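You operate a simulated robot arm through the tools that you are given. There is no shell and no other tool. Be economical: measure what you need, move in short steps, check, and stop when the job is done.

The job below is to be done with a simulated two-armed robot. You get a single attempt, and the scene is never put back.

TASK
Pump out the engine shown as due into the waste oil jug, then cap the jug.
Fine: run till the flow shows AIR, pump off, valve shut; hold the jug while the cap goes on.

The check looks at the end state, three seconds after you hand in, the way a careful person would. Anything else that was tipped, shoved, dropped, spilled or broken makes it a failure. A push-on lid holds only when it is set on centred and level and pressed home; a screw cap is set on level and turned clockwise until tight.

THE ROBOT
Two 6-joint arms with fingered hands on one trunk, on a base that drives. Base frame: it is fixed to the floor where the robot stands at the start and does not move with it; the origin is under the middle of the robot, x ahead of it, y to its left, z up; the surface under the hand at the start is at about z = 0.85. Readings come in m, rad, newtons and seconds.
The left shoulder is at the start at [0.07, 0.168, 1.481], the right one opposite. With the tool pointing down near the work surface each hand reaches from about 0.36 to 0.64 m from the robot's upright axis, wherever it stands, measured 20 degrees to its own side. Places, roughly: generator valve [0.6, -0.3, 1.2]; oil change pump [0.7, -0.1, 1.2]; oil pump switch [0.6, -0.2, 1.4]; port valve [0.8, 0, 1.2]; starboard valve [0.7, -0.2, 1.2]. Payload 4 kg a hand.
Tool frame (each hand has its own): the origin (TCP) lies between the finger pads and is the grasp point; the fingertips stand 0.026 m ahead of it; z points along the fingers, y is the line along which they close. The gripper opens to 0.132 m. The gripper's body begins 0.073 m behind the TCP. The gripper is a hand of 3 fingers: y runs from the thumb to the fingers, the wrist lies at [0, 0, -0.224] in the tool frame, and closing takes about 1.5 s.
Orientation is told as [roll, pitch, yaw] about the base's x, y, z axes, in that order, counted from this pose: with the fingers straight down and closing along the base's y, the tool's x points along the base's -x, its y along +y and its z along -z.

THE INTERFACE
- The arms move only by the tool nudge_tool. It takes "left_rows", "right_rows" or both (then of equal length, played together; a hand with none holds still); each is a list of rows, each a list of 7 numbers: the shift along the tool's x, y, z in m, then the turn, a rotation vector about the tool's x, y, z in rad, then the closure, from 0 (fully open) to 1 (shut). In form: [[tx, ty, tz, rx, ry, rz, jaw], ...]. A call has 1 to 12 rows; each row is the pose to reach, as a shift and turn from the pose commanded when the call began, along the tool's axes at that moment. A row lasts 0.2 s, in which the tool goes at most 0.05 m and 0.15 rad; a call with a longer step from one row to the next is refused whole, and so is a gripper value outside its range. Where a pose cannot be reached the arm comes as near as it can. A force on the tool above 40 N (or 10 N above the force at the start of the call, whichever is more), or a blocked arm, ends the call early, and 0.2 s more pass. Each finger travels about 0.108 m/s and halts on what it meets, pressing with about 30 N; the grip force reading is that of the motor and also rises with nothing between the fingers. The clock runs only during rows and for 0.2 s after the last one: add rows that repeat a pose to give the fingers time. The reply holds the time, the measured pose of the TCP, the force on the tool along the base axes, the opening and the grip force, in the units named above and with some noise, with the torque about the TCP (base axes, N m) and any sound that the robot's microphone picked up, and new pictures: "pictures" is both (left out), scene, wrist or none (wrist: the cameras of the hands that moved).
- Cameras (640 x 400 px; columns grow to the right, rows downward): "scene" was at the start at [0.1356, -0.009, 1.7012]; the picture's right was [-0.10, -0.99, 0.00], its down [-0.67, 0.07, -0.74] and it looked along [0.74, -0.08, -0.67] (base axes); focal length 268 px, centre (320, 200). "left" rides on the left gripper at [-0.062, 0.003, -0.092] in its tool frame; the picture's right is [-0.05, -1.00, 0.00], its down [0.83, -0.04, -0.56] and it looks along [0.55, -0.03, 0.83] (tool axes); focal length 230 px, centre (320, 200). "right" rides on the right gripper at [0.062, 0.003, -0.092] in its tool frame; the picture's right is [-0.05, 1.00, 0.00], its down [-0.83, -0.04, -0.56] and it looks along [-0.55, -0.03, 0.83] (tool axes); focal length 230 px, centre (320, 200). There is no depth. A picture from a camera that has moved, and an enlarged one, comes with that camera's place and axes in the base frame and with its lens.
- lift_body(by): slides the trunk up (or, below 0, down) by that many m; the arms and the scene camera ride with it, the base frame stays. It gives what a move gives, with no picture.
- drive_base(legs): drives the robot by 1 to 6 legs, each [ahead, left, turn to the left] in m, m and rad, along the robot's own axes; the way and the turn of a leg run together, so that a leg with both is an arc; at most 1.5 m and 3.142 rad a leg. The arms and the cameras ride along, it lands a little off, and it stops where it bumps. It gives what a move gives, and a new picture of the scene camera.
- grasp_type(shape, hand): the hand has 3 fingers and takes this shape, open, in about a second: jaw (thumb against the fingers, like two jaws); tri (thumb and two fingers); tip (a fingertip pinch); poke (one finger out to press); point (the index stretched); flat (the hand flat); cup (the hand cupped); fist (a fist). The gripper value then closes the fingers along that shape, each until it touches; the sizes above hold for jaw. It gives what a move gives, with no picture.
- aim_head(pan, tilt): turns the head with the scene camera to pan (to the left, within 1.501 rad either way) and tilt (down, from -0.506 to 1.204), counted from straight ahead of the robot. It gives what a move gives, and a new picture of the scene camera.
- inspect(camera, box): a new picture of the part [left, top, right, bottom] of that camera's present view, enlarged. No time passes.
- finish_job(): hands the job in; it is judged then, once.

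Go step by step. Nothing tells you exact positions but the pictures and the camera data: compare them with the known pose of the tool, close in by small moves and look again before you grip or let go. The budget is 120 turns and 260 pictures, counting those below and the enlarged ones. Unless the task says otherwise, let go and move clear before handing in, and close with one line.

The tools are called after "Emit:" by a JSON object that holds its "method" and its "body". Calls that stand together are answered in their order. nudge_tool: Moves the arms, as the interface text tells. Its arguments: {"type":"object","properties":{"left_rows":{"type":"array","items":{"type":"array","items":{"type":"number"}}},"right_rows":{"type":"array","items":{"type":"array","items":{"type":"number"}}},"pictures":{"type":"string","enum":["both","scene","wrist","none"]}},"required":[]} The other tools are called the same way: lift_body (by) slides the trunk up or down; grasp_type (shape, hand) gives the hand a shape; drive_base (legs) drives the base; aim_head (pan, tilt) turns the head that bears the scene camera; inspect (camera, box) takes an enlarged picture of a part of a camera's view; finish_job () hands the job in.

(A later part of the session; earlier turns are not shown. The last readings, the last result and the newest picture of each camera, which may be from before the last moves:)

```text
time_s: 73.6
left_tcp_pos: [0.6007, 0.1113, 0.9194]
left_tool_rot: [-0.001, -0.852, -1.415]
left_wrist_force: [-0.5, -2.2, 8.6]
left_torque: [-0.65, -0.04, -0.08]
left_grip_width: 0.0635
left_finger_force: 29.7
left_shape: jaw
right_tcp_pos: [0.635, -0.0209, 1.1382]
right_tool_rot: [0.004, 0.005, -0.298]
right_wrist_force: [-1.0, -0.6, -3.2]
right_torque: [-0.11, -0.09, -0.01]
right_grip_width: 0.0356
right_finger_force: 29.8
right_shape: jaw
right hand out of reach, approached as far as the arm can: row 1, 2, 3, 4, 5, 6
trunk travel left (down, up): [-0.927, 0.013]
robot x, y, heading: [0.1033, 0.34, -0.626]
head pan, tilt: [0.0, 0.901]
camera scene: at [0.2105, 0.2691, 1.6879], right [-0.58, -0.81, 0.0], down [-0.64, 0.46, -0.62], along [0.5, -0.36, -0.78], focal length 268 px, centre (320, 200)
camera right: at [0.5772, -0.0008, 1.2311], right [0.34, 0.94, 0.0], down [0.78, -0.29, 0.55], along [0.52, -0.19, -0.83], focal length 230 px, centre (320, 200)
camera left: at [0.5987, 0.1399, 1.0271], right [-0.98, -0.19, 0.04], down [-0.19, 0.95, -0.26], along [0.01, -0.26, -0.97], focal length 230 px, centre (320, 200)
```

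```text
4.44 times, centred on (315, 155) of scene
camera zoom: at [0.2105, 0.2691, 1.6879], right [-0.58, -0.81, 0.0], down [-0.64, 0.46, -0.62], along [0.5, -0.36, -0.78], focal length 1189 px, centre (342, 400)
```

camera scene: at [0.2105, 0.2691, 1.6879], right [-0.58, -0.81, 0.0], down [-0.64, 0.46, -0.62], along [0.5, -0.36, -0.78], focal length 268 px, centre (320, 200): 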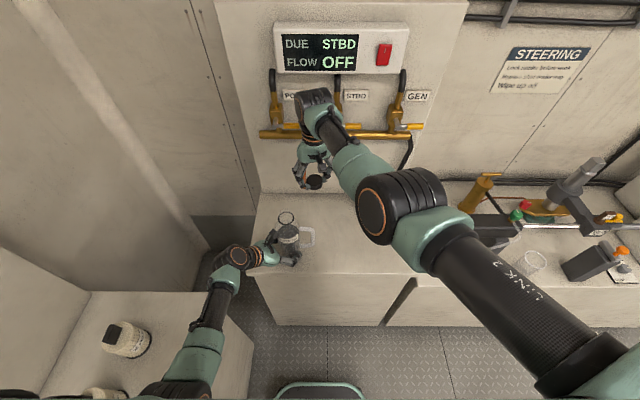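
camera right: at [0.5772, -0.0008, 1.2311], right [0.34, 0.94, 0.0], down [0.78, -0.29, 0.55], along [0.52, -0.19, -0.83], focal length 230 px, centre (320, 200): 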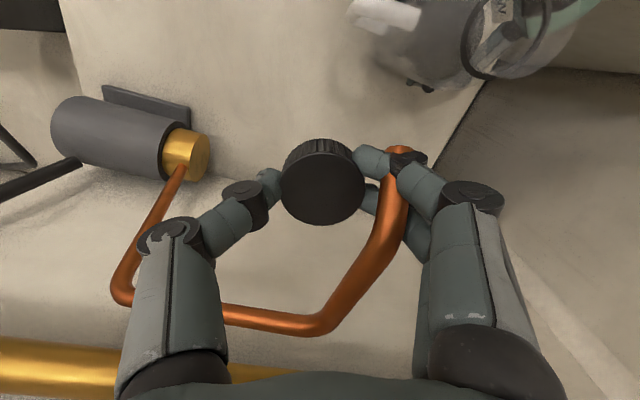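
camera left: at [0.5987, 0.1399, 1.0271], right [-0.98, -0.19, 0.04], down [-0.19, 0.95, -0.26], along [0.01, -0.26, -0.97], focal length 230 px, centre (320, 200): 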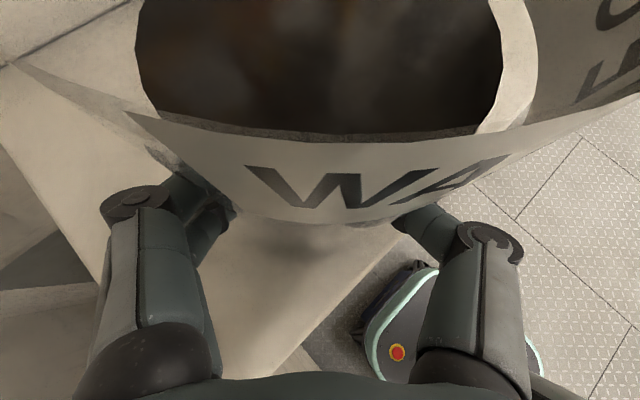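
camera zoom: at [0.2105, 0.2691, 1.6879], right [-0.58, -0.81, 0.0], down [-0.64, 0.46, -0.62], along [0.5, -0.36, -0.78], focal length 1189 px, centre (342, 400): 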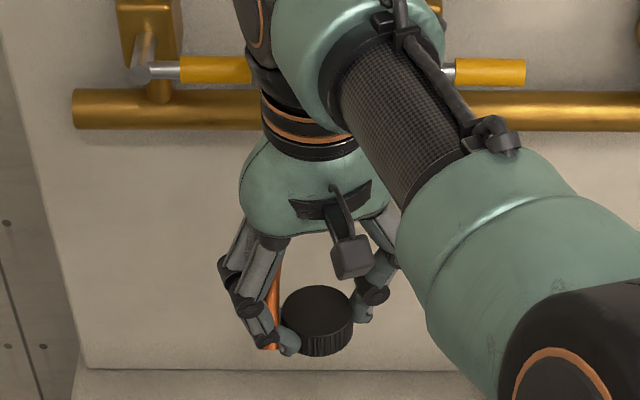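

The spout tip lies in the gap between the two right-hand fingers, unloaded. I back out purely along the closing axis, the way it came in, in small steps.

Emit:
{"method": "nudge_tool", "body": {"right_rows": [[0, -0.008, 0, 0, 0, 0, 1], [0, -0.016, 0, 0, 0, 0, 1], [0, -0.024, 0, 0, 0, 0, 1], [0, -0.032, 0, 0, 0, 0, 1]]}}

```text
time_s: 74.6
left_tcp_pos: [0.6018, 0.1103, 0.9199]
left_tool_rot: [0.002, -0.846, -1.419]
left_wrist_force: [-0.8, 0.8, 3.1]
left_torque: [-0.25, -0.03, -0.07]
left_grip_width: 0.0632
left_finger_force: 29.9
left_shape: jaw
right_tcp_pos: [0.626, -0.0573, 1.1393]
right_tool_rot: [0.0, -0.001, -0.301]
right_wrist_force: [-0.1, 0.0, -0.6]
right_torque: [-0.01, -0.02, 0.0]
right_grip_width: 0.0358
right_finger_force: 29.5
right_shape: jaw
trunk travel left (down, up): [-0.927, 0.013]
robot x, y, heading: [0.1005, 0.3397, -0.626]
head pan, tilt: [0.0, 0.901]
camera scene: at [0.2085, 0.2663, 1.6882], right [-0.58, -0.81, 0.0], down [-0.64, 0.46, -0.62], along [0.5, -0.36, -0.78], focal length 268 px, centre (320, 200)
camera right: at [0.5676, -0.0375, 1.2333], right [0.34, 0.94, 0.0], down [0.78, -0.29, 0.56], along [0.52, -0.19, -0.83], focal length 230 px, centre (320, 200)
```

scene: 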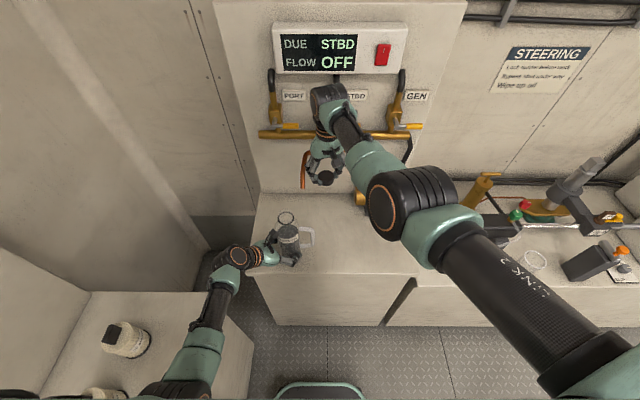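
right: 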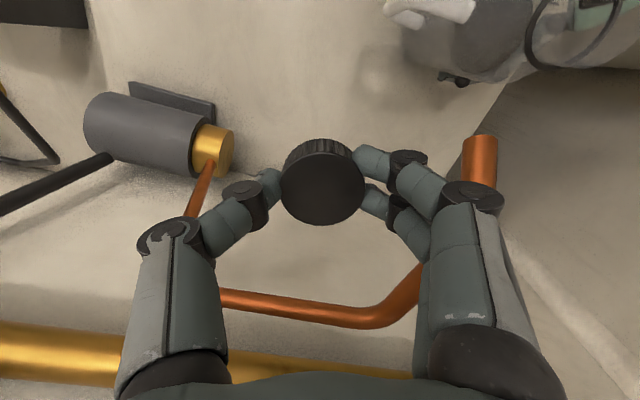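

Free of the spout. I withdraw the right hand (with the cap) back to the right, where its reach is good; I'll carry the jug over there instead.

Emit:
{"method": "nudge_tool", "body": {"right_rows": [[0, -0.04, 0, 0, 0, 0, 1], [0.025, -0.07, 0, 0, 0, 0, 1], [0.05, -0.1, 0.006, 0, 0, 0, 1], [0.075, -0.13, 0.012, 0, 0, 0, 1], [0.1, -0.16, 0.018, 0, 0, 0, 1], [0.125, -0.185, 0.025, 0, 0, 0, 1], [0.15, -0.21, 0.032, 0, 0, 0, 1], [0.1725, -0.227, 0.039, 0, 0, 0, 1]]}}

```text
time_s: 76.4
left_tcp_pos: [0.6007, 0.1096, 0.9214]
left_tool_rot: [0.005, -0.846, -1.42]
left_wrist_force: [0.2, -0.9, -1.8]
left_torque: [0.0, 0.01, -0.02]
left_grip_width: 0.0635
left_finger_force: 29.8
left_shape: jaw
right_tcp_pos: [0.3907, -0.2245, 1.0996]
right_tool_rot: [-0.001, 0.001, -0.299]
right_wrist_force: [-0.3, 0.3, 0.5]
right_torque: [0.0, 0.02, 0.01]
right_grip_width: 0.0358
right_finger_force: 30.2
right_shape: jaw
trunk travel left (down, up): [-0.927, 0.013]
robot x, y, heading: [0.1021, 0.3376, -0.625]
head pan, tilt: [0.0, 0.901]
camera scene: at [0.2079, 0.2655, 1.6882], right [-0.58, -0.81, 0.0], down [-0.64, 0.46, -0.62], along [0.51, -0.36, -0.78], focal length 268 px, centre (320, 200)
camera right: at [0.3325, -0.2042, 1.1935], right [0.34, 0.94, 0.0], down [0.78, -0.29, 0.56], along [0.52, -0.19, -0.83], focal length 230 px, centre (320, 200)
```

scene: 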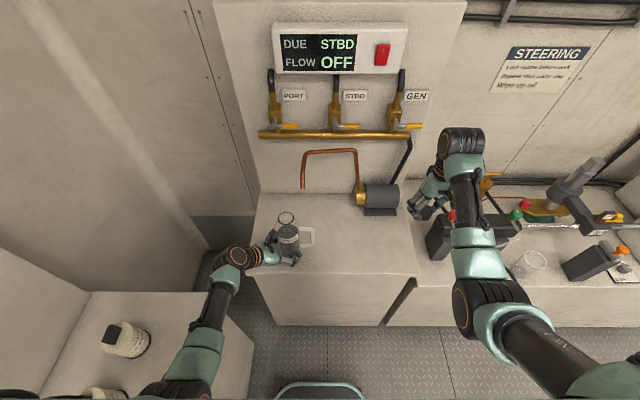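
right: 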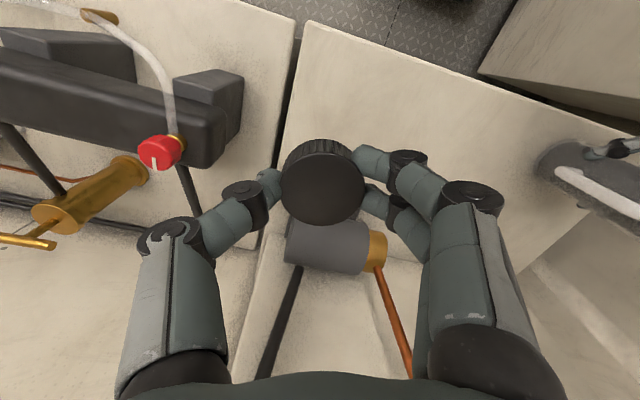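

Now the left hand lifts the jug 12 mm and carries it about 17 cm to the right, clear of the spout.

Emit:
{"method": "nudge_tool", "body": {"left_rows": [[-0.0045, 0, -0.004, 0, 0, 0, 1], [-0.009, 0, -0.0079, 0, 0, 0, 1], [-0.0257, -0.0155, 0.011, 0, 0, 0, 1], [-0.0424, -0.0309, 0.0299, 0, 0, 0, 1], [-0.0591, -0.0464, 0.0488, 0, 0, 0, 1], [-0.0758, -0.0619, 0.0677, 0, 0, 0, 1], [-0.0925, -0.0773, 0.0866, 0, 0, 0, 1], [-0.1092, -0.0928, 0.1055, 0, 0, 0, 1], [-0.1092, -0.0928, 0.1055, 0, 0, 0, 1]], "pictures": "scene"}}

Emit:
{"method": "inspect", "body": {"camera": "scene", "box": [280, 150, 400, 260]}}

```text
time_s: 77.8
left_tcp_pos: [0.5808, 0.044, 0.9208]
left_tool_rot: [0.059, -0.813, -1.44]
left_wrist_force: [-7.7, 6.5, 23.3]
left_torque: [-0.9, 0.57, -0.3]
left_grip_width: 0.0634
left_finger_force: 30.2
left_shape: jaw
right_tcp_pos: [0.3865, -0.2232, 1.1018]
right_tool_rot: [-0.001, -0.003, -0.3]
right_wrist_force: [-1.0, 0.0, -0.5]
right_torque: [0.03, 0.0, 0.0]
right_grip_width: 0.0357
right_finger_force: 30.3
right_shape: jaw
trunk travel left (down, up): [-0.927, 0.013]
robot x, y, heading: [0.1079, 0.34, -0.62]
head pan, tilt: [0.0, 0.901]
stopped in row 6 (left hand): the force on the tool passed its limit at 46 N (the readings are from after the stop); the commanded pose is now the measured one
camera scene: at [0.2034, 0.2688, 1.6888], right [-0.58, -0.81, 0.0], down [-0.63, 0.46, -0.62], along [0.51, -0.36, -0.78], focal length 268 px, centre (320, 200)
```

scene: 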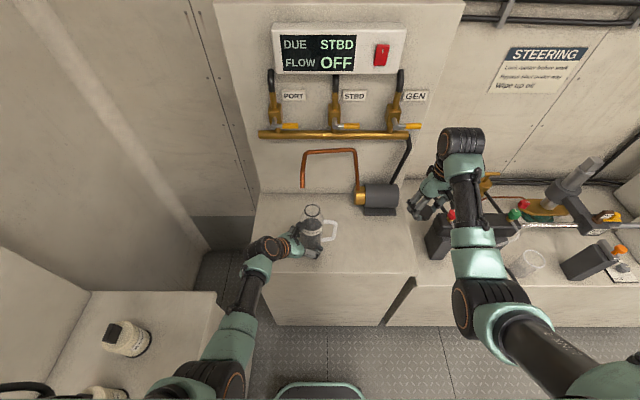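

```text
3.64 times, centred on (340, 205) of scene
camera zoom: at [0.2034, 0.2688, 1.6888], right [-0.58, -0.81, 0.0], down [-0.63, 0.46, -0.62], along [0.51, -0.36, -0.78], focal length 973 px, centre (247, 182)
```

zoom: 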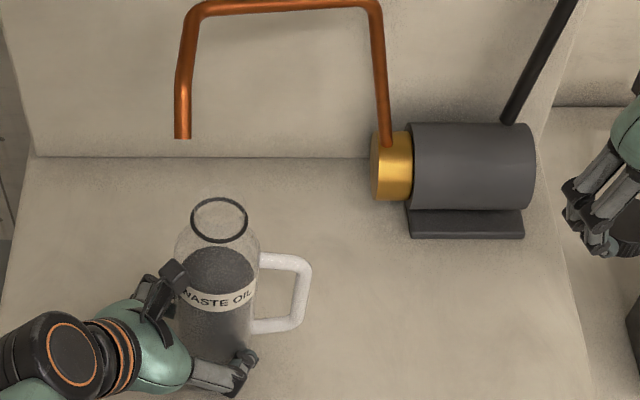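

The left arm reached a limit on the way and pressed the jug down a bit. I ease it back up and level it, then I'll set it down here and re-stand the base instead.

Emit:
{"method": "nudge_tool", "body": {"left_rows": [[-0.001, 0.002, -0.004, 0.011, -0.009, -0.004, 1], [0.001, 0.006, -0.008, 0.022, -0.017, -0.007, 1], [0.003, 0.01, -0.0115, 0.033, -0.026, -0.01, 1], [0.005, 0.014, -0.0147, 0.044, -0.034, -0.014, 1], [0.005, 0.014, -0.0147, 0.044, -0.034, -0.014, 1]], "pictures": "none"}}

Emit:
{"method": "inspect", "body": {"camera": "scene", "box": [270, 190, 350, 260]}}

```text
time_s: 79.0
left_tcp_pos: [0.5923, 0.059, 0.9202]
left_tool_rot: [-0.007, -0.835, -1.417]
left_wrist_force: [0.3, 0.0, -7.7]
left_torque: [0.13, 0.0, 0.0]
left_grip_width: 0.0636
left_finger_force: 30.2
left_shape: jaw
right_tcp_pos: [0.3915, -0.2242, 1.0993]
right_tool_rot: [0.0, 0.004, -0.299]
right_wrist_force: [-0.2, -0.1, -0.4]
right_torque: [0.02, 0.0, 0.05]
right_grip_width: 0.0354
right_finger_force: 30.2
right_shape: jaw
trunk travel left (down, up): [-0.927, 0.013]
robot x, y, heading: [0.1014, 0.3451, -0.628]
head pan, tilt: [0.0, 0.901]
```

```text
5.71 times, centred on (310, 225) of scene
camera zoom: at [0.2102, 0.2645, 1.6878], right [-0.58, -0.81, 0.0], down [-0.64, 0.46, -0.62], along [0.5, -0.36, -0.78], focal length 1529 px, centre (377, 57)
```

zoom: 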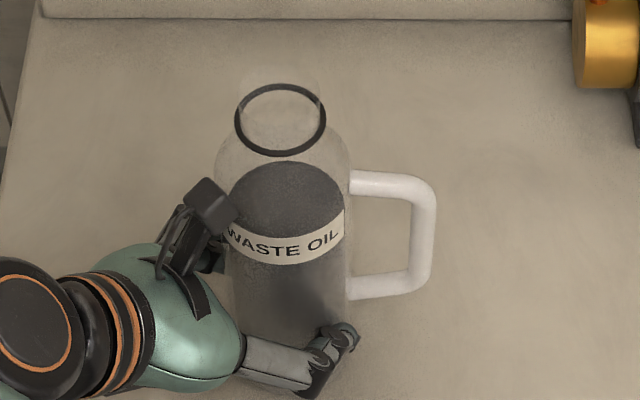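

It hangs level again. I take it back left to about its former spot (clear of the spout) and set it down.

Emit:
{"method": "nudge_tool", "body": {"left_rows": [[0.0105, 0.0057, -0.015, 0, 0, 0, 1], [0.0222, 0.0115, -0.0283, 0, 0, 0, 1], [0.0345, 0.0172, -0.0404, 0, 0, 0, 1], [0.036, 0.0172, -0.039, 0, 0, 0, 1], [0.0374, 0.0172, -0.0378, 0, 0, 0, 1], [0.0374, 0.0172, -0.0378, 0, 0, 0, 1]], "pictures": "none"}}

Emit:
{"method": "inspect", "body": {"camera": "scene", "box": [250, 180, 350, 260]}}

```text
time_s: 80.4
left_tcp_pos: [0.6021, 0.1122, 0.9216]
left_tool_rot: [-0.008, -0.839, -1.416]
left_wrist_force: [-0.7, -0.6, -7.5]
left_torque: [0.11, -0.01, -0.04]
left_grip_width: 0.0634
left_finger_force: 30.4
left_shape: jaw
right_tcp_pos: [0.3913, -0.225, 1.0994]
right_tool_rot: [0.0, 0.002, -0.3]
right_wrist_force: [-0.5, 0.6, -0.4]
right_torque: [0.05, 0.0, -0.01]
right_grip_width: 0.0357
right_finger_force: 29.8
right_shape: jaw
trunk travel left (down, up): [-0.927, 0.013]
robot x, y, heading: [0.106, 0.3403, -0.622]
head pan, tilt: [0.0, 0.901]
```

```text
5.00 times, centred on (300, 220) of scene
camera zoom: at [0.2104, 0.2653, 1.688], right [-0.58, -0.81, 0.0], down [-0.64, 0.46, -0.62], along [0.5, -0.36, -0.78], focal length 1338 px, centre (420, 100)
```

zoom: 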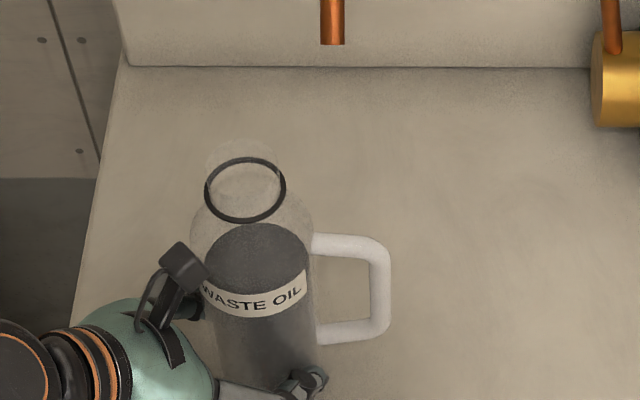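

Emit:
{"method": "nudge_tool", "body": {"left_rows": [[0.001, 0, 0.0009, 0, 0, 0, 1], [0.002, 0, 0.0018, 0, 0, 0, 1], [0.002, 0, 0.0018, 0, 0, 0, 1]], "pictures": "none"}}

```text
time_s: 81.2
left_tcp_pos: [0.6026, 0.1112, 0.92]
left_tool_rot: [0.0, -0.843, -1.418]
left_wrist_force: [-0.5, 0.5, 5.4]
left_torque: [-0.33, -0.19, 0.0]
left_grip_width: 0.0634
left_finger_force: 30.4
left_shape: jaw
right_tcp_pos: [0.39, -0.2242, 1.1002]
right_tool_rot: [0.001, 0.002, -0.301]
right_wrist_force: [-1.1, 0.0, 0.6]
right_torque: [0.0, 0.01, 0.0]
right_grip_width: 0.0354
right_finger_force: 29.9
right_shape: jaw
trunk travel left (down, up): [-0.927, 0.013]
robot x, y, heading: [0.1038, 0.3412, -0.621]
head pan, tilt: [0.0, 0.901]
```

The jug stands on the bench. I open the left hand and back it straight off.

Emit:
{"method": "nudge_tool", "body": {"left_rows": [[0, 0, 0, 0, 0, 0, 0.4], [0, 0, 0, 0, 0, 0, 0.2], [0, 0, 0, 0, 0, 0, 0], [0, 0, 0, 0, 0, 0, 0], [0.02, 0, -0.0226, 0, 0, 0, 0], [0.04, 0, -0.0452, 0, 0, 0, 0], [0.06, 0, -0.068, 0, 0, 0, 0], [0.0794, 0, -0.0899, 0, 0, 0, 0]], "pictures": "none"}}

Emit:
{"method": "drive_base", "body": {"legs": [[-0.085, 0, 0], [0, 0.06, 0]]}}

Emit:
{"method": "inspect", "body": {"camera": "scene", "box": [260, 140, 380, 240]}}

```text
time_s: 83.0
left_tcp_pos: [0.583, 0.2336, 0.9197]
left_tool_rot: [-0.008, -0.842, -1.418]
left_wrist_force: [0.1, -0.6, 0.3]
left_torque: [0.0, 0.01, 0.01]
left_grip_width: 0.1318
left_finger_force: 0.0
left_shape: jaw
right_tcp_pos: [0.3913, -0.2224, 1.1]
right_tool_rot: [0.002, -0.001, -0.301]
right_wrist_force: [0.3, 0.6, 0.0]
right_torque: [-0.01, 0.02, 0.0]
right_grip_width: 0.0355
right_finger_force: 29.9
right_shape: jaw
trunk travel left (down, up): [-0.927, 0.013]
robot x, y, heading: [0.1096, 0.3436, -0.624]
head pan, tilt: [0.0, 0.901]
```

```text
time_s: 84.6
left_tcp_pos: [0.5487, 0.32, 0.9195]
left_tool_rot: [-0.003, -0.833, -1.423]
left_wrist_force: [0.0, -1.0, -0.1]
left_torque: [0.06, 0.01, -0.03]
left_grip_width: 0.1318
left_finger_force: 0.2
left_shape: jaw
right_tcp_pos: [0.3544, -0.1371, 1.0957]
right_tool_rot: [0.006, 0.002, -0.303]
right_wrist_force: [0.0, -1.4, -0.4]
right_torque: [0.04, -0.02, 0.02]
right_grip_width: 0.0356
right_finger_force: 30.1
right_shape: jaw
trunk travel left (down, up): [-0.927, 0.013]
robot x, y, heading: [0.0689, 0.4362, -0.621]
head pan, tilt: [0.0, 0.901]
camera scene: at [0.1734, 0.3489, 1.6876], right [-0.59, -0.81, -0.01], down [-0.63, 0.46, -0.62], along [0.5, -0.36, -0.79], focal length 268 px, centre (320, 200)
```

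scene: 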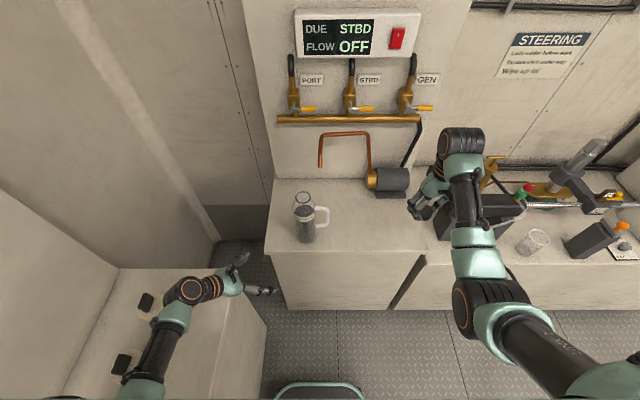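

```text
4.00 times, centred on (320, 190) of scene
camera zoom: at [0.1734, 0.3489, 1.6876], right [-0.59, -0.81, -0.01], down [-0.63, 0.46, -0.62], along [0.5, -0.36, -0.79], focal length 1070 px, centre (320, 240)
```

zoom: 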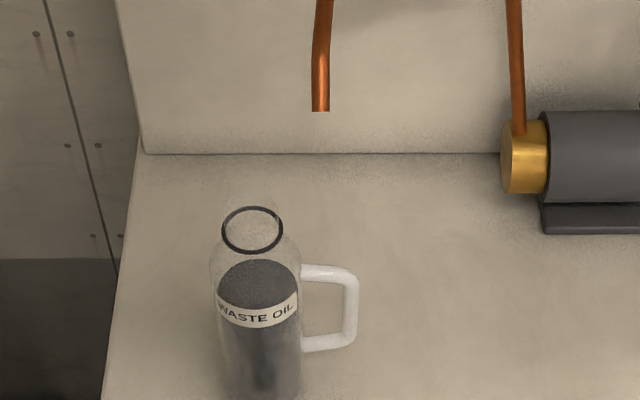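

Jug stands upright and alone. I bring the left hand back around it from the new stance.

Emit:
{"method": "nudge_tool", "body": {"left_rows": [[-0.02, 0.0225, 0.0223, 0, 0, 0, 0], [-0.045, 0.0225, 0.0503, 0, 0, 0, 0], [-0.07, 0.0225, 0.0782, 0, 0, 0, 0], [-0.095, 0.0225, 0.106, 0, 0, 0, 0], [-0.118, 0.0225, 0.132, 0, 0, 0, 0], [-0.138, 0.0225, 0.154, 0, 0, 0, 0], [-0.138, 0.0225, 0.154, 0, 0, 0, 0]]}}

Emit:
{"method": "inspect", "body": {"camera": "scene", "box": [260, 160, 360, 250]}}

```text
time_s: 86.2
left_tcp_pos: [0.6025, 0.1245, 0.9218]
left_tool_rot: [-0.008, -0.841, -1.418]
left_wrist_force: [-0.1, 0.5, -0.2]
left_torque: [0.0, 0.0, 0.0]
left_grip_width: 0.132
left_finger_force: 0.0
left_shape: jaw
right_tcp_pos: [0.3568, -0.1292, 1.1008]
right_tool_rot: [-0.002, -0.001, -0.304]
right_wrist_force: [1.6, 0.2, -0.5]
right_torque: [0.0, 0.02, 0.02]
right_grip_width: 0.0357
right_finger_force: 29.8
right_shape: jaw
trunk travel left (down, up): [-0.927, 0.013]
robot x, y, heading: [0.0712, 0.4371, -0.628]
head pan, tilt: [0.0, 0.901]
camera scene: at [0.1768, 0.3632, 1.6882], right [-0.59, -0.81, 0.0], down [-0.64, 0.46, -0.62], along [0.5, -0.36, -0.78], focal length 268 px, centre (320, 200)
camera left: at [0.6019, 0.1523, 1.0288], right [-0.98, -0.18, 0.04], down [-0.19, 0.95, -0.25], along [0.0, -0.25, -0.97], focal length 230 px, centre (320, 200)
```

scene: 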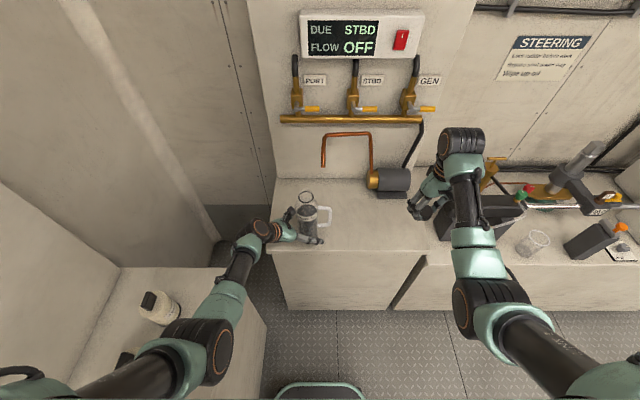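
left: 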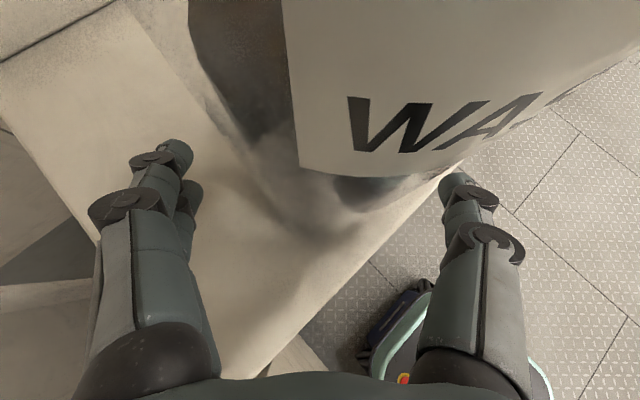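

```text
4.44 times, centred on (310, 205) of scene
camera zoom: at [0.1768, 0.3632, 1.6882], right [-0.59, -0.81, 0.0], down [-0.64, 0.46, -0.62], along [0.5, -0.36, -0.78], focal length 1189 px, centre (364, 178)
```

zoom: 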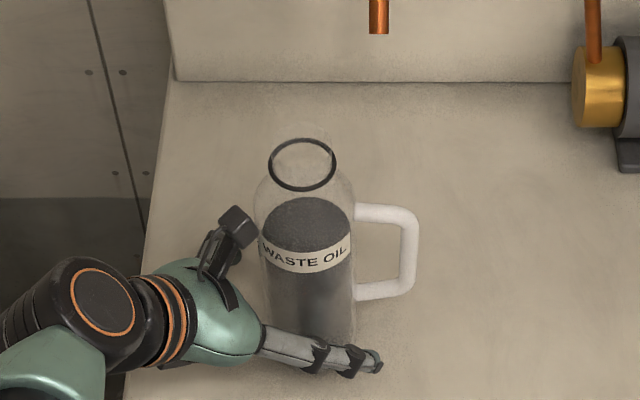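

The jug is centred in the hand. I go in the last centimetre and close on it.

Emit:
{"method": "nudge_tool", "body": {"left_rows": [[-0.0068, 0, 0.009, 0, 0, 0, 0.1], [-0.0068, 0, 0.009, 0, 0, 0, 0.25], [-0.0068, 0, 0.009, 0, 0, 0, 0.35], [-0.0068, 0, 0.009, 0, 0, 0, 0.42], [-0.0068, 0, 0.009, 0, 0, 0, 0.5], [-0.0068, 0, 0.009, 0, 0, 0, 0.7], [-0.0068, 0, 0.009, 0, 0, 0, 1], [-0.0068, 0, 0.009, 0, 0, 0, 1]]}}

Emit:
{"method": "inspect", "body": {"camera": "scene", "box": [260, 160, 360, 250]}}

```text
time_s: 88.0
left_tcp_pos: [0.604, 0.1133, 0.9195]
left_tool_rot: [-0.005, -0.841, -1.42]
left_wrist_force: [0.1, -0.9, -0.6]
left_torque: [-0.1, 0.06, 0.01]
left_grip_width: 0.0637
left_finger_force: 29.7
left_shape: jaw
right_tcp_pos: [0.356, -0.1296, 1.1003]
right_tool_rot: [-0.003, 0.001, -0.304]
right_wrist_force: [0.1, -0.2, 1.0]
right_torque: [0.01, 0.0, 0.01]
right_grip_width: 0.0358
right_finger_force: 29.9
right_shape: jaw
trunk travel left (down, up): [-0.927, 0.013]
robot x, y, heading: [0.0753, 0.4357, -0.625]
head pan, tilt: [0.0, 0.901]
camera scene: at [0.1765, 0.3622, 1.6882], right [-0.59, -0.81, 0.0], down [-0.63, 0.46, -0.62], along [0.5, -0.36, -0.78], focal length 268 px, centre (320, 200)
camera left: at [0.6029, 0.1412, 1.0271], right [-0.98, -0.18, 0.04], down [-0.19, 0.95, -0.25], along [0.0, -0.25, -0.97], focal length 230 px, centre (320, 200)
```

scene: 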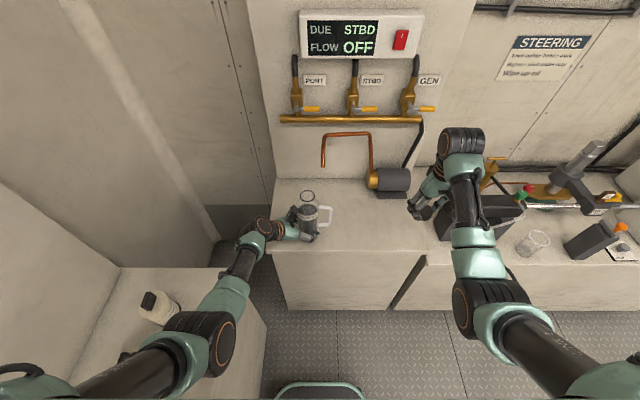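
left: 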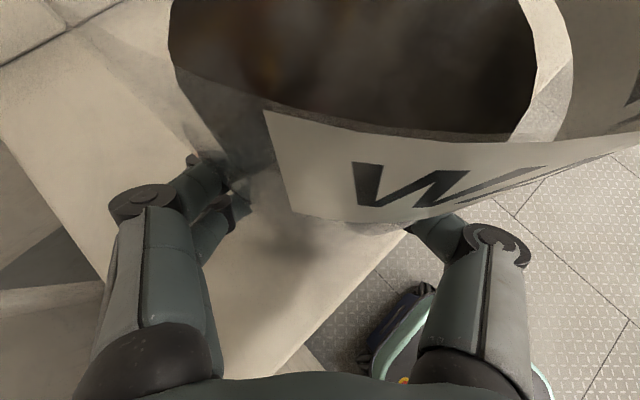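

```text
4.44 times, centred on (310, 205) of scene
camera zoom: at [0.1765, 0.3622, 1.6882], right [-0.59, -0.81, 0.0], down [-0.63, 0.46, -0.62], along [0.5, -0.36, -0.78], focal length 1189 px, centre (364, 178)
```

zoom: 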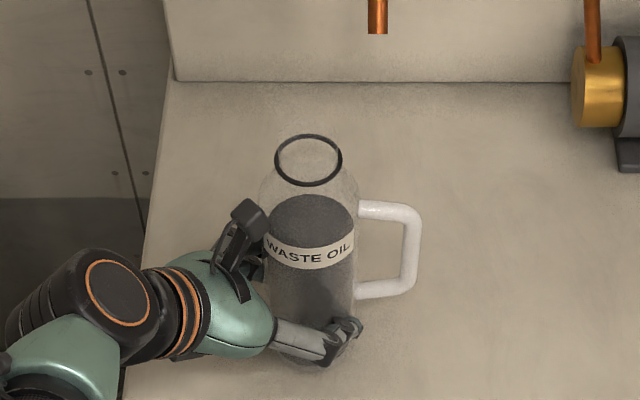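

Jug held, standing freely. Now the right hand carries the cap round in front of the spout to just before the mouth.

Emit:
{"method": "nudge_tool", "body": {"right_rows": [[-0.0168, 0.0391, -0.005, 0, 0, 0, 1], [-0.0335, 0.0782, -0.01, 0, 0, 0, 1], [-0.0503, 0.1173, -0.015, 0, 0, 0, 1], [-0.0671, 0.1564, -0.02, 0, 0, 0, 1], [-0.0839, 0.1955, -0.025, 0, 0, 0, 1], [-0.1006, 0.2346, -0.03, 0, 0, 0, 1], [-0.1174, 0.2737, -0.035, 0, 0, 0, 1]]}}

```text
time_s: 89.6
left_tcp_pos: [0.6048, 0.1143, 0.9188]
left_tool_rot: [-0.011, -0.843, -1.416]
left_wrist_force: [-2.2, -2.0, 1.5]
left_torque: [-0.43, 0.13, -0.11]
left_grip_width: 0.0637
left_finger_force: 29.7
left_shape: jaw
right_tcp_pos: [0.5494, 0.039, 1.1214]
right_tool_rot: [-0.024, 0.012, -0.331]
right_wrist_force: [0.3, 0.1, 0.9]
right_torque: [-0.02, 0.01, -0.01]
right_grip_width: 0.0355
right_finger_force: 30.6
right_shape: jaw
right hand out of reach, approached as far as the arm can: row 6, 7
trunk travel left (down, up): [-0.927, 0.013]
robot x, y, heading: [0.0698, 0.4317, -0.624]
head pan, tilt: [0.0, 0.901]
camera scene: at [0.1789, 0.3639, 1.6881], right [-0.59, -0.81, 0.0], down [-0.64, 0.46, -0.62], along [0.5, -0.37, -0.78], focal length 268 px, centre (320, 200)
camera right: at [0.4943, 0.0624, 1.2144], right [0.37, 0.93, -0.02], down [0.78, -0.3, 0.55], along [0.5, -0.22, -0.84], focal length 230 px, centre (320, 200)
```

scene: 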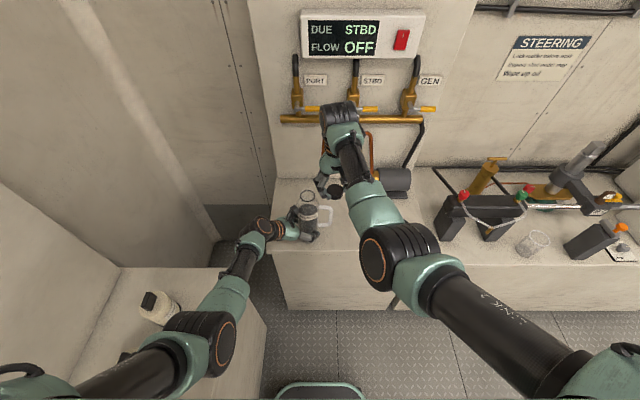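
right: 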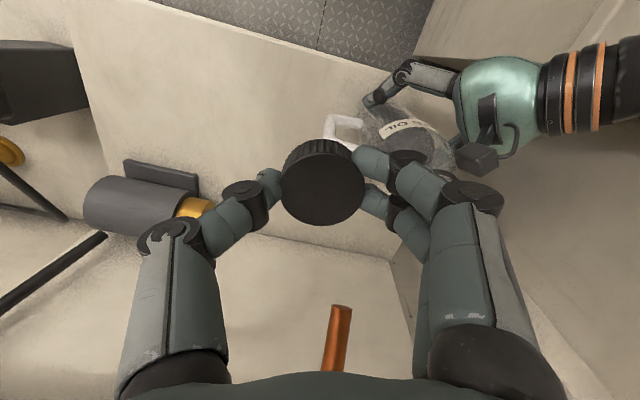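

The right arm stops short again at this inward angle; it needs the jug farther out and more central. I retract the right hand, release the jug, and re-stand the base 4 cm back and 4 cm left.

Emit:
{"method": "nudge_tool", "body": {"right_rows": [[0.005, -0.035, 0, 0.024, -0.012, 0, 1], [0.01, -0.07, 0, 0.024, -0.012, 0, 1], [0.015, -0.105, 0, 0.024, -0.012, 0, 1], [0.02, -0.14, 0, 0.024, -0.012, 0, 1], [0.02, -0.16, 0, 0.024, -0.012, 0, 1], [0.02, -0.16, 0, 0.024, -0.012, 0, 1], [0.02, -0.16, 0, 0.024, -0.012, 0, 1], [0.02, -0.16, 0, 0.024, -0.012, 0, 1]], "left_rows": [[0, 0, 0, 0, 0, 0, 0.4], [0, 0, 0, 0, 0, 0, 0.2], [0, 0, 0, 0, 0, 0, 0], [0, 0, 0, 0, 0, 0, 0], [0.02, 0, -0.0226, 0, 0, 0, 0], [0.04, 0, -0.0452, 0, 0, 0, 0], [0.06, 0, -0.068, 0, 0, 0, 0], [0.0794, 0, -0.0899, 0, 0, 0, 0]], "pictures": "none"}}

Emit:
{"method": "drive_base", "body": {"legs": [[-0.04, 0, 0], [0, 0.045, 0]]}}

Emit:
{"method": "inspect", "body": {"camera": "scene", "box": [260, 130, 380, 230]}}

```text
time_s: 91.4
left_tcp_pos: [0.5888, 0.2349, 0.9184]
left_tool_rot: [-0.008, -0.843, -1.419]
left_wrist_force: [-0.2, 0.5, 0.0]
left_torque: [-0.04, -0.02, 0.01]
left_grip_width: 0.1318
left_finger_force: 0.0
left_shape: jaw
right_tcp_pos: [0.4915, -0.087, 1.1276]
right_tool_rot: [-0.025, -0.011, -0.305]
right_wrist_force: [0.8, 1.1, 0.5]
right_torque: [0.01, 0.02, -0.02]
right_grip_width: 0.0354
right_finger_force: 29.8
right_shape: jaw
trunk travel left (down, up): [-0.927, 0.013]
robot x, y, heading: [0.0717, 0.4381, -0.623]
head pan, tilt: [0.0, 0.901]
```

```text
time_s: 92.8
left_tcp_pos: [0.5778, 0.2862, 0.9201]
left_tool_rot: [0.0, -0.834, -1.425]
left_wrist_force: [0.3, -0.3, -0.1]
left_torque: [0.05, -0.04, 0.04]
left_grip_width: 0.1319
left_finger_force: 0.1
left_shape: jaw
right_tcp_pos: [0.4796, -0.0356, 1.125]
right_tool_rot: [-0.018, -0.011, -0.305]
right_wrist_force: [-0.5, -0.4, 0.5]
right_torque: [0.06, -0.04, 0.02]
right_grip_width: 0.0355
right_finger_force: 30.0
right_shape: jaw
trunk travel left (down, up): [-0.927, 0.013]
robot x, y, heading: [0.0646, 0.4989, -0.626]
head pan, tilt: [0.0, 0.901]
camera scene: at [0.1631, 0.4105, 1.688], right [-0.59, -0.81, -0.01], down [-0.63, 0.46, -0.62], along [0.51, -0.36, -0.78], focal length 268 px, centre (320, 200)
```

scene: 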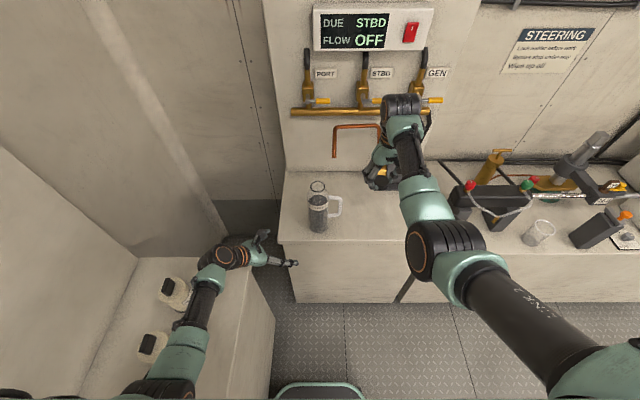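

```text
4.00 times, centred on (320, 180) of scene
camera zoom: at [0.1631, 0.4105, 1.688], right [-0.59, -0.81, -0.01], down [-0.63, 0.46, -0.62], along [0.51, -0.36, -0.78], focal length 1070 px, centre (320, 280)
```

zoom: 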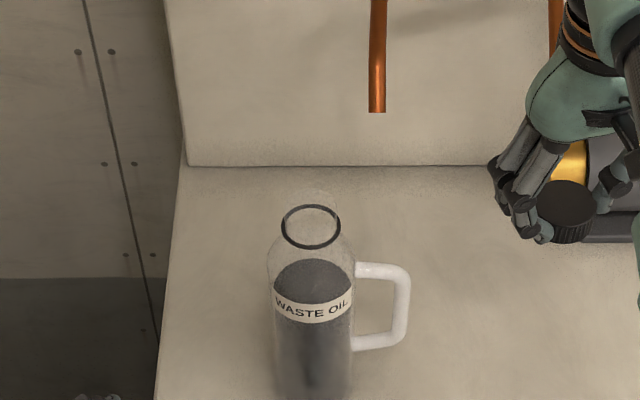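

Good stance: jug is now straight ahead and farther out. I test the right arm's reach at height toward the jug before regripping it.

Emit:
{"method": "nudge_tool", "body": {"right_rows": [[-0.013, 0.027, -0.007, -0.005, 0.003, 0, 1], [-0.026, 0.054, -0.013, -0.01, 0.006, 0, 1], [-0.039, 0.081, -0.019, -0.014, 0.009, 0, 1], [-0.0513, 0.1073, -0.025, -0.018, 0.011, 0, 1], [-0.0513, 0.1073, -0.025, -0.018, 0.011, 0, 1]]}}

```text
time_s: 94.0
left_tcp_pos: [0.5812, 0.2915, 0.918]
left_tool_rot: [-0.008, -0.839, -1.42]
left_wrist_force: [0.0, -1.2, -0.1]
left_torque: [0.02, -0.02, -0.02]
left_grip_width: 0.1318
left_finger_force: 0.0
left_shape: jaw
right_tcp_pos: [0.5652, 0.058, 1.1498]
right_tool_rot: [-0.007, 0.0, -0.306]
right_wrist_force: [-1.3, 0.0, -0.6]
right_torque: [-0.01, 0.02, -0.01]
right_grip_width: 0.0355
right_finger_force: 30.3
right_shape: jaw
trunk travel left (down, up): [-0.927, 0.013]
robot x, y, heading: [0.0645, 0.4918, -0.625]
head pan, tilt: [0.0, 0.901]
camera scene: at [0.1681, 0.42, 1.6882], right [-0.59, -0.81, 0.0], down [-0.63, 0.46, -0.62], along [0.5, -0.36, -0.78], focal length 268 px, centre (320, 200)
camera right: at [0.5074, 0.0782, 1.2434], right [0.35, 0.94, -0.01], down [0.78, -0.29, 0.56], along [0.52, -0.2, -0.83], focal length 230 px, centre (320, 200)
```

scene: 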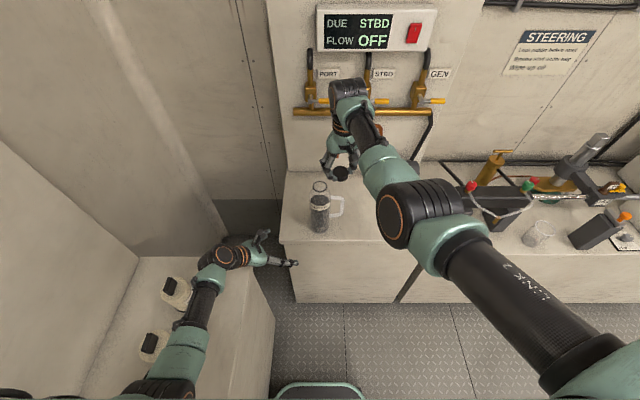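
right: 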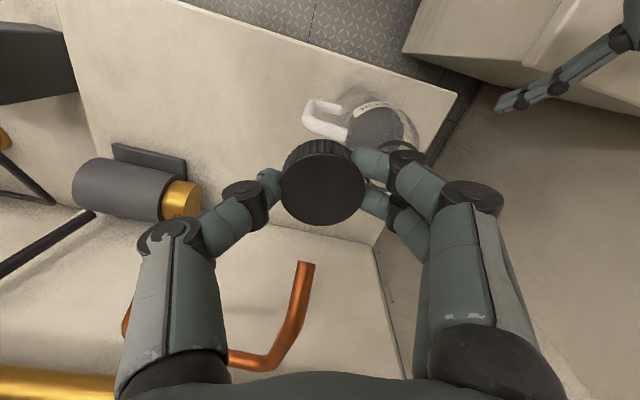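

Reach is fine here, level at z 1.15. Now the left hand re-grips the jug.

Emit:
{"method": "nudge_tool", "body": {"left_rows": [[-0.024, 0, 0.0268, 0, 0, 0, 0], [-0.048, -0.002, 0.0535, 0, 0, 0, 0], [-0.072, -0.004, 0.0803, 0, 0, 0, 0], [-0.096, -0.004, 0.107, 0, 0, 0, 0], [-0.1198, -0.004, 0.1328, 0, 0, 0, 0], [-0.1198, -0.004, 0.1328, 0, 0, 0, 0.2], [-0.1198, -0.004, 0.1328, 0, 0, 0, 0.35], [-0.1198, -0.004, 0.1328, 0, 0, 0, 0.42], [-0.1198, -0.004, 0.1328, 0, 0, 0, 0.5], [-0.1198, -0.004, 0.1328, 0, 0, 0, 0.7], [-0.1198, -0.004, 0.1328, 0, 0, 0, 1], [-0.1198, -0.004, 0.1328, 0, 0, 0, 1]], "pictures": "scene"}}

Emit:
{"method": "inspect", "body": {"camera": "scene", "box": [290, 150, 370, 220]}}

```text
time_s: 96.6
left_tcp_pos: [0.6029, 0.1153, 0.9203]
left_tool_rot: [-0.01, -0.841, -1.419]
left_wrist_force: [-0.6, 0.3, 2.7]
left_torque: [-0.39, -0.06, 0.01]
left_grip_width: 0.064
left_finger_force: 30.4
left_shape: jaw
right_tcp_pos: [0.5646, 0.0584, 1.1499]
right_tool_rot: [-0.01, 0.001, -0.305]
right_wrist_force: [-0.2, -0.4, 0.2]
right_torque: [-0.03, -0.01, 0.0]
right_grip_width: 0.0352
right_finger_force: 30.3
right_shape: jaw
trunk travel left (down, up): [-0.927, 0.013]
robot x, y, heading: [0.0663, 0.4961, -0.627]
head pan, tilt: [0.0, 0.901]
camera scene: at [0.169, 0.4218, 1.6882], right [-0.59, -0.81, 0.0], down [-0.63, 0.46, -0.62], along [0.5, -0.36, -0.78], focal length 268 px, centre (320, 200)
```

scene: 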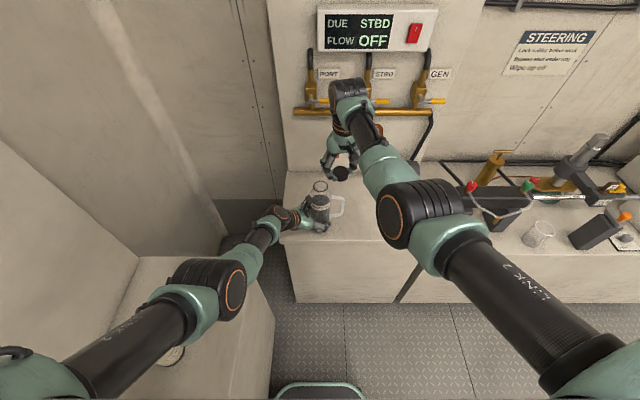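

```text
5.71 times, centred on (330, 185) of scene
camera zoom: at [0.169, 0.4218, 1.6882], right [-0.59, -0.81, 0.0], down [-0.63, 0.46, -0.62], along [0.5, -0.36, -0.78], focal length 1529 px, centre (263, 286)
```

zoom: 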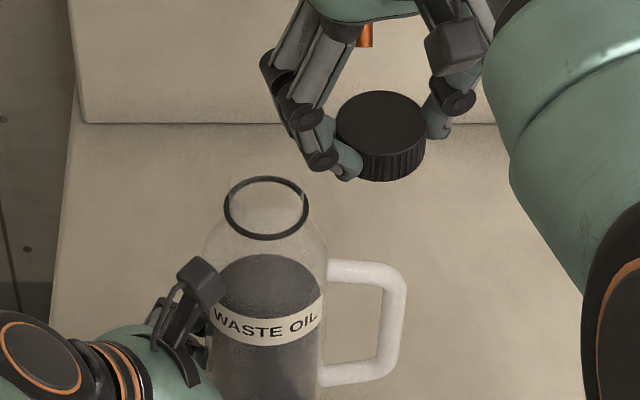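

Jug is held again and both mouth and cap are in clear view. I bring the cap over the mouth, still 2 cm above the neck, and compare in both cameras.

Emit:
{"method": "nudge_tool", "body": {"right_rows": [[-0.0087, 0.0173, 0.002, -0.003, 0, 0, 1], [-0.0174, 0.0345, 0.004, -0.007, 0, 0, 1], [-0.0261, 0.0518, 0.005, -0.01, 0, 0, 1], [-0.0261, 0.0518, 0.005, -0.01, 0, 0, 1]]}}

Emit:
{"method": "inspect", "body": {"camera": "scene", "box": [280, 150, 360, 220]}}

Emit:
{"method": "inspect", "body": {"camera": "right", "box": [240, 80, 440, 230]}}

```text
time_s: 97.6
left_tcp_pos: [0.6019, 0.1173, 0.9209]
left_tool_rot: [-0.007, -0.842, -1.421]
left_wrist_force: [0.9, 0.7, 4.5]
left_torque: [-0.4, -0.12, 0.02]
left_grip_width: 0.0637
left_finger_force: 29.6
left_shape: jaw
right_tcp_pos: [0.5906, 0.1011, 1.1473]
right_tool_rot: [0.001, -0.002, -0.306]
right_wrist_force: [-0.3, -0.5, -0.1]
right_torque: [0.0, 0.0, 0.02]
right_grip_width: 0.0353
right_finger_force: 29.9
right_shape: jaw
right hand out of reach, approached as far as the arm can: row 2, 3, 4
trunk travel left (down, up): [-0.927, 0.013]
robot x, y, heading: [0.0656, 0.4938, -0.627]
head pan, tilt: [0.0, 0.901]
camera scene: at [0.169, 0.4219, 1.6882], right [-0.59, -0.81, 0.0], down [-0.63, 0.46, -0.62], along [0.5, -0.37, -0.78], focal length 268 px, centre (320, 200)
camera right: at [0.533, 0.1216, 1.2407], right [0.35, 0.94, 0.0], down [0.78, -0.29, 0.56], along [0.52, -0.19, -0.83], focal length 230 px, centre (320, 200)
```

scene: 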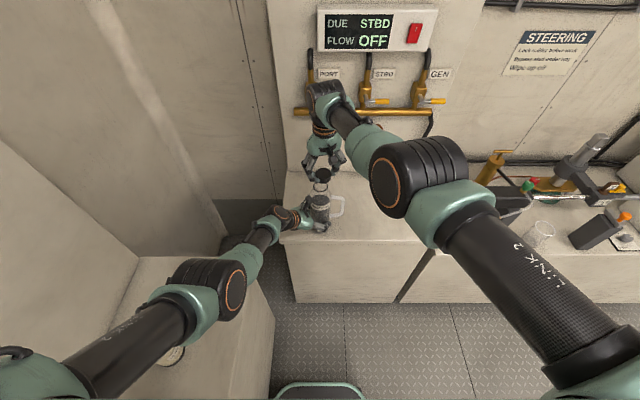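
right: 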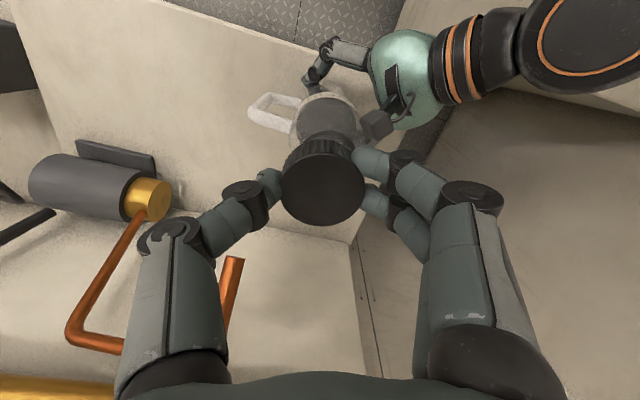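

```text
5.71 times, centred on (320, 185) of scene
camera zoom: at [0.169, 0.4219, 1.6882], right [-0.59, -0.81, 0.0], down [-0.63, 0.46, -0.62], along [0.5, -0.37, -0.78], focal length 1529 px, centre (320, 286)
```

zoom: 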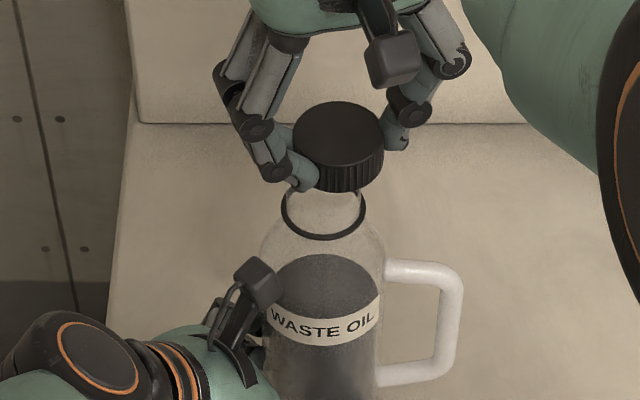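

```text
2.67 times, centred on (340, 155) of right
camera zoom: at [0.533, 0.1216, 1.2407], right [0.35, 0.94, 0.0], down [0.78, -0.29, 0.56], along [0.52, -0.19, -0.83], focal length 614 px, centre (267, 320)
```

zoom: 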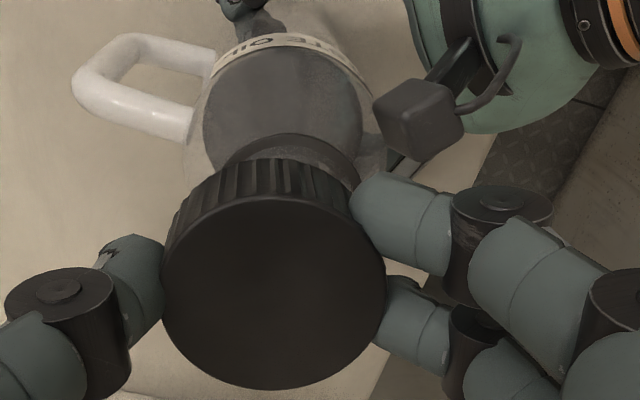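

The cap is aligned sideways but now the arm is about 2 cm short at full stretch. I retract it to the right, release the jug, and re-stand the base 4 cm forward.

Emit:
{"method": "nudge_tool", "body": {"right_rows": [[0.0105, -0.0317, 0, 0, 0, 0, 1], [0.021, -0.0633, 0, 0, 0, 0, 1], [0.0315, -0.095, 0, 0, 0, 0, 1], [0.042, -0.1267, 0, 0, 0, 0, 1], [0.0525, -0.1583, 0, 0, 0, 0, 1], [0.063, -0.19, 0, 0, 0, 0, 1], [0.063, -0.19, 0, 0, 0, 0, 1], [0.063, -0.19, 0, 0, 0, 0, 1]], "left_rows": [[0, 0, 0, 0, 0, 0, 0.4], [0, 0, 0, 0, 0, 0, 0.2], [0, 0, 0, 0, 0, 0, 0], [0, 0, 0, 0, 0, 0, 0], [0.02, 0, -0.0226, 0, 0, 0, 0], [0.04, 0, -0.0452, 0, 0, 0, 0], [0.06, 0, -0.068, 0, 0, 0, 0], [0.0794, 0, -0.0899, 0, 0, 0, 0]], "pictures": "none"}}

Emit:
{"method": "drive_base", "body": {"legs": [[0.04, 0.01, 0]]}}

```text
time_s: 99.4
left_tcp_pos: [0.5857, 0.2344, 0.9207]
left_tool_rot: [-0.007, -0.842, -1.419]
left_wrist_force: [-0.1, -0.2, 0.8]
left_torque: [0.03, 0.01, -0.01]
left_grip_width: 0.132
left_finger_force: 0.1
left_shape: jaw
right_tcp_pos: [0.5053, -0.0805, 1.1397]
right_tool_rot: [0.002, 0.001, -0.305]
right_wrist_force: [-0.9, -1.0, 0.5]
right_torque: [-0.02, 0.0, 0.02]
right_grip_width: 0.0353
right_finger_force: 29.6
right_shape: jaw
right hand out of reach, approached as far as the arm can: row 1, 2, 3, 4, 5, 6, 7, 8
trunk travel left (down, up): [-0.927, 0.013]
robot x, y, heading: [0.0621, 0.4945, -0.626]
head pan, tilt: [0.0, 0.901]
```

```text
time_s: 100.3
left_tcp_pos: [0.615, 0.2199, 0.9257]
left_tool_rot: [0.001, -0.843, -1.428]
left_wrist_force: [-1.3, -0.1, 0.8]
left_torque: [0.06, -0.05, 0.01]
left_grip_width: 0.1318
left_finger_force: 0.0
left_shape: jaw
right_tcp_pos: [0.5323, -0.094, 1.1424]
right_tool_rot: [0.003, -0.004, -0.308]
right_wrist_force: [-0.2, -0.3, 1.0]
right_torque: [-0.04, -0.07, 0.02]
right_grip_width: 0.0356
right_finger_force: 29.6
right_shape: jaw
trunk travel left (down, up): [-0.927, 0.013]
robot x, y, heading: [0.1035, 0.4843, -0.631]
head pan, tilt: [0.0, 0.901]
camera scene: at [0.1945, 0.4109, 1.6892], right [-0.59, -0.81, 0.0], down [-0.63, 0.46, -0.63], along [0.51, -0.37, -0.78], focal length 268 px, centre (320, 200)
```

scene: 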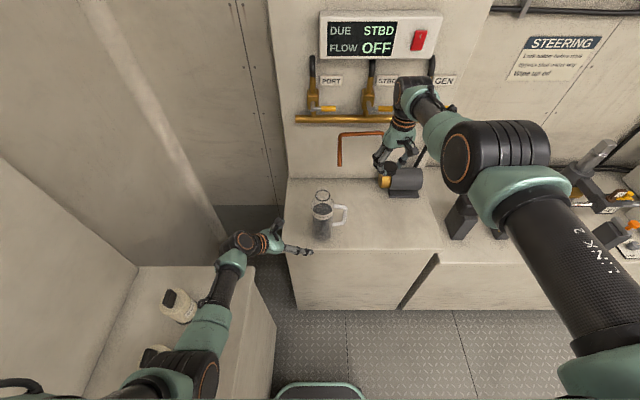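

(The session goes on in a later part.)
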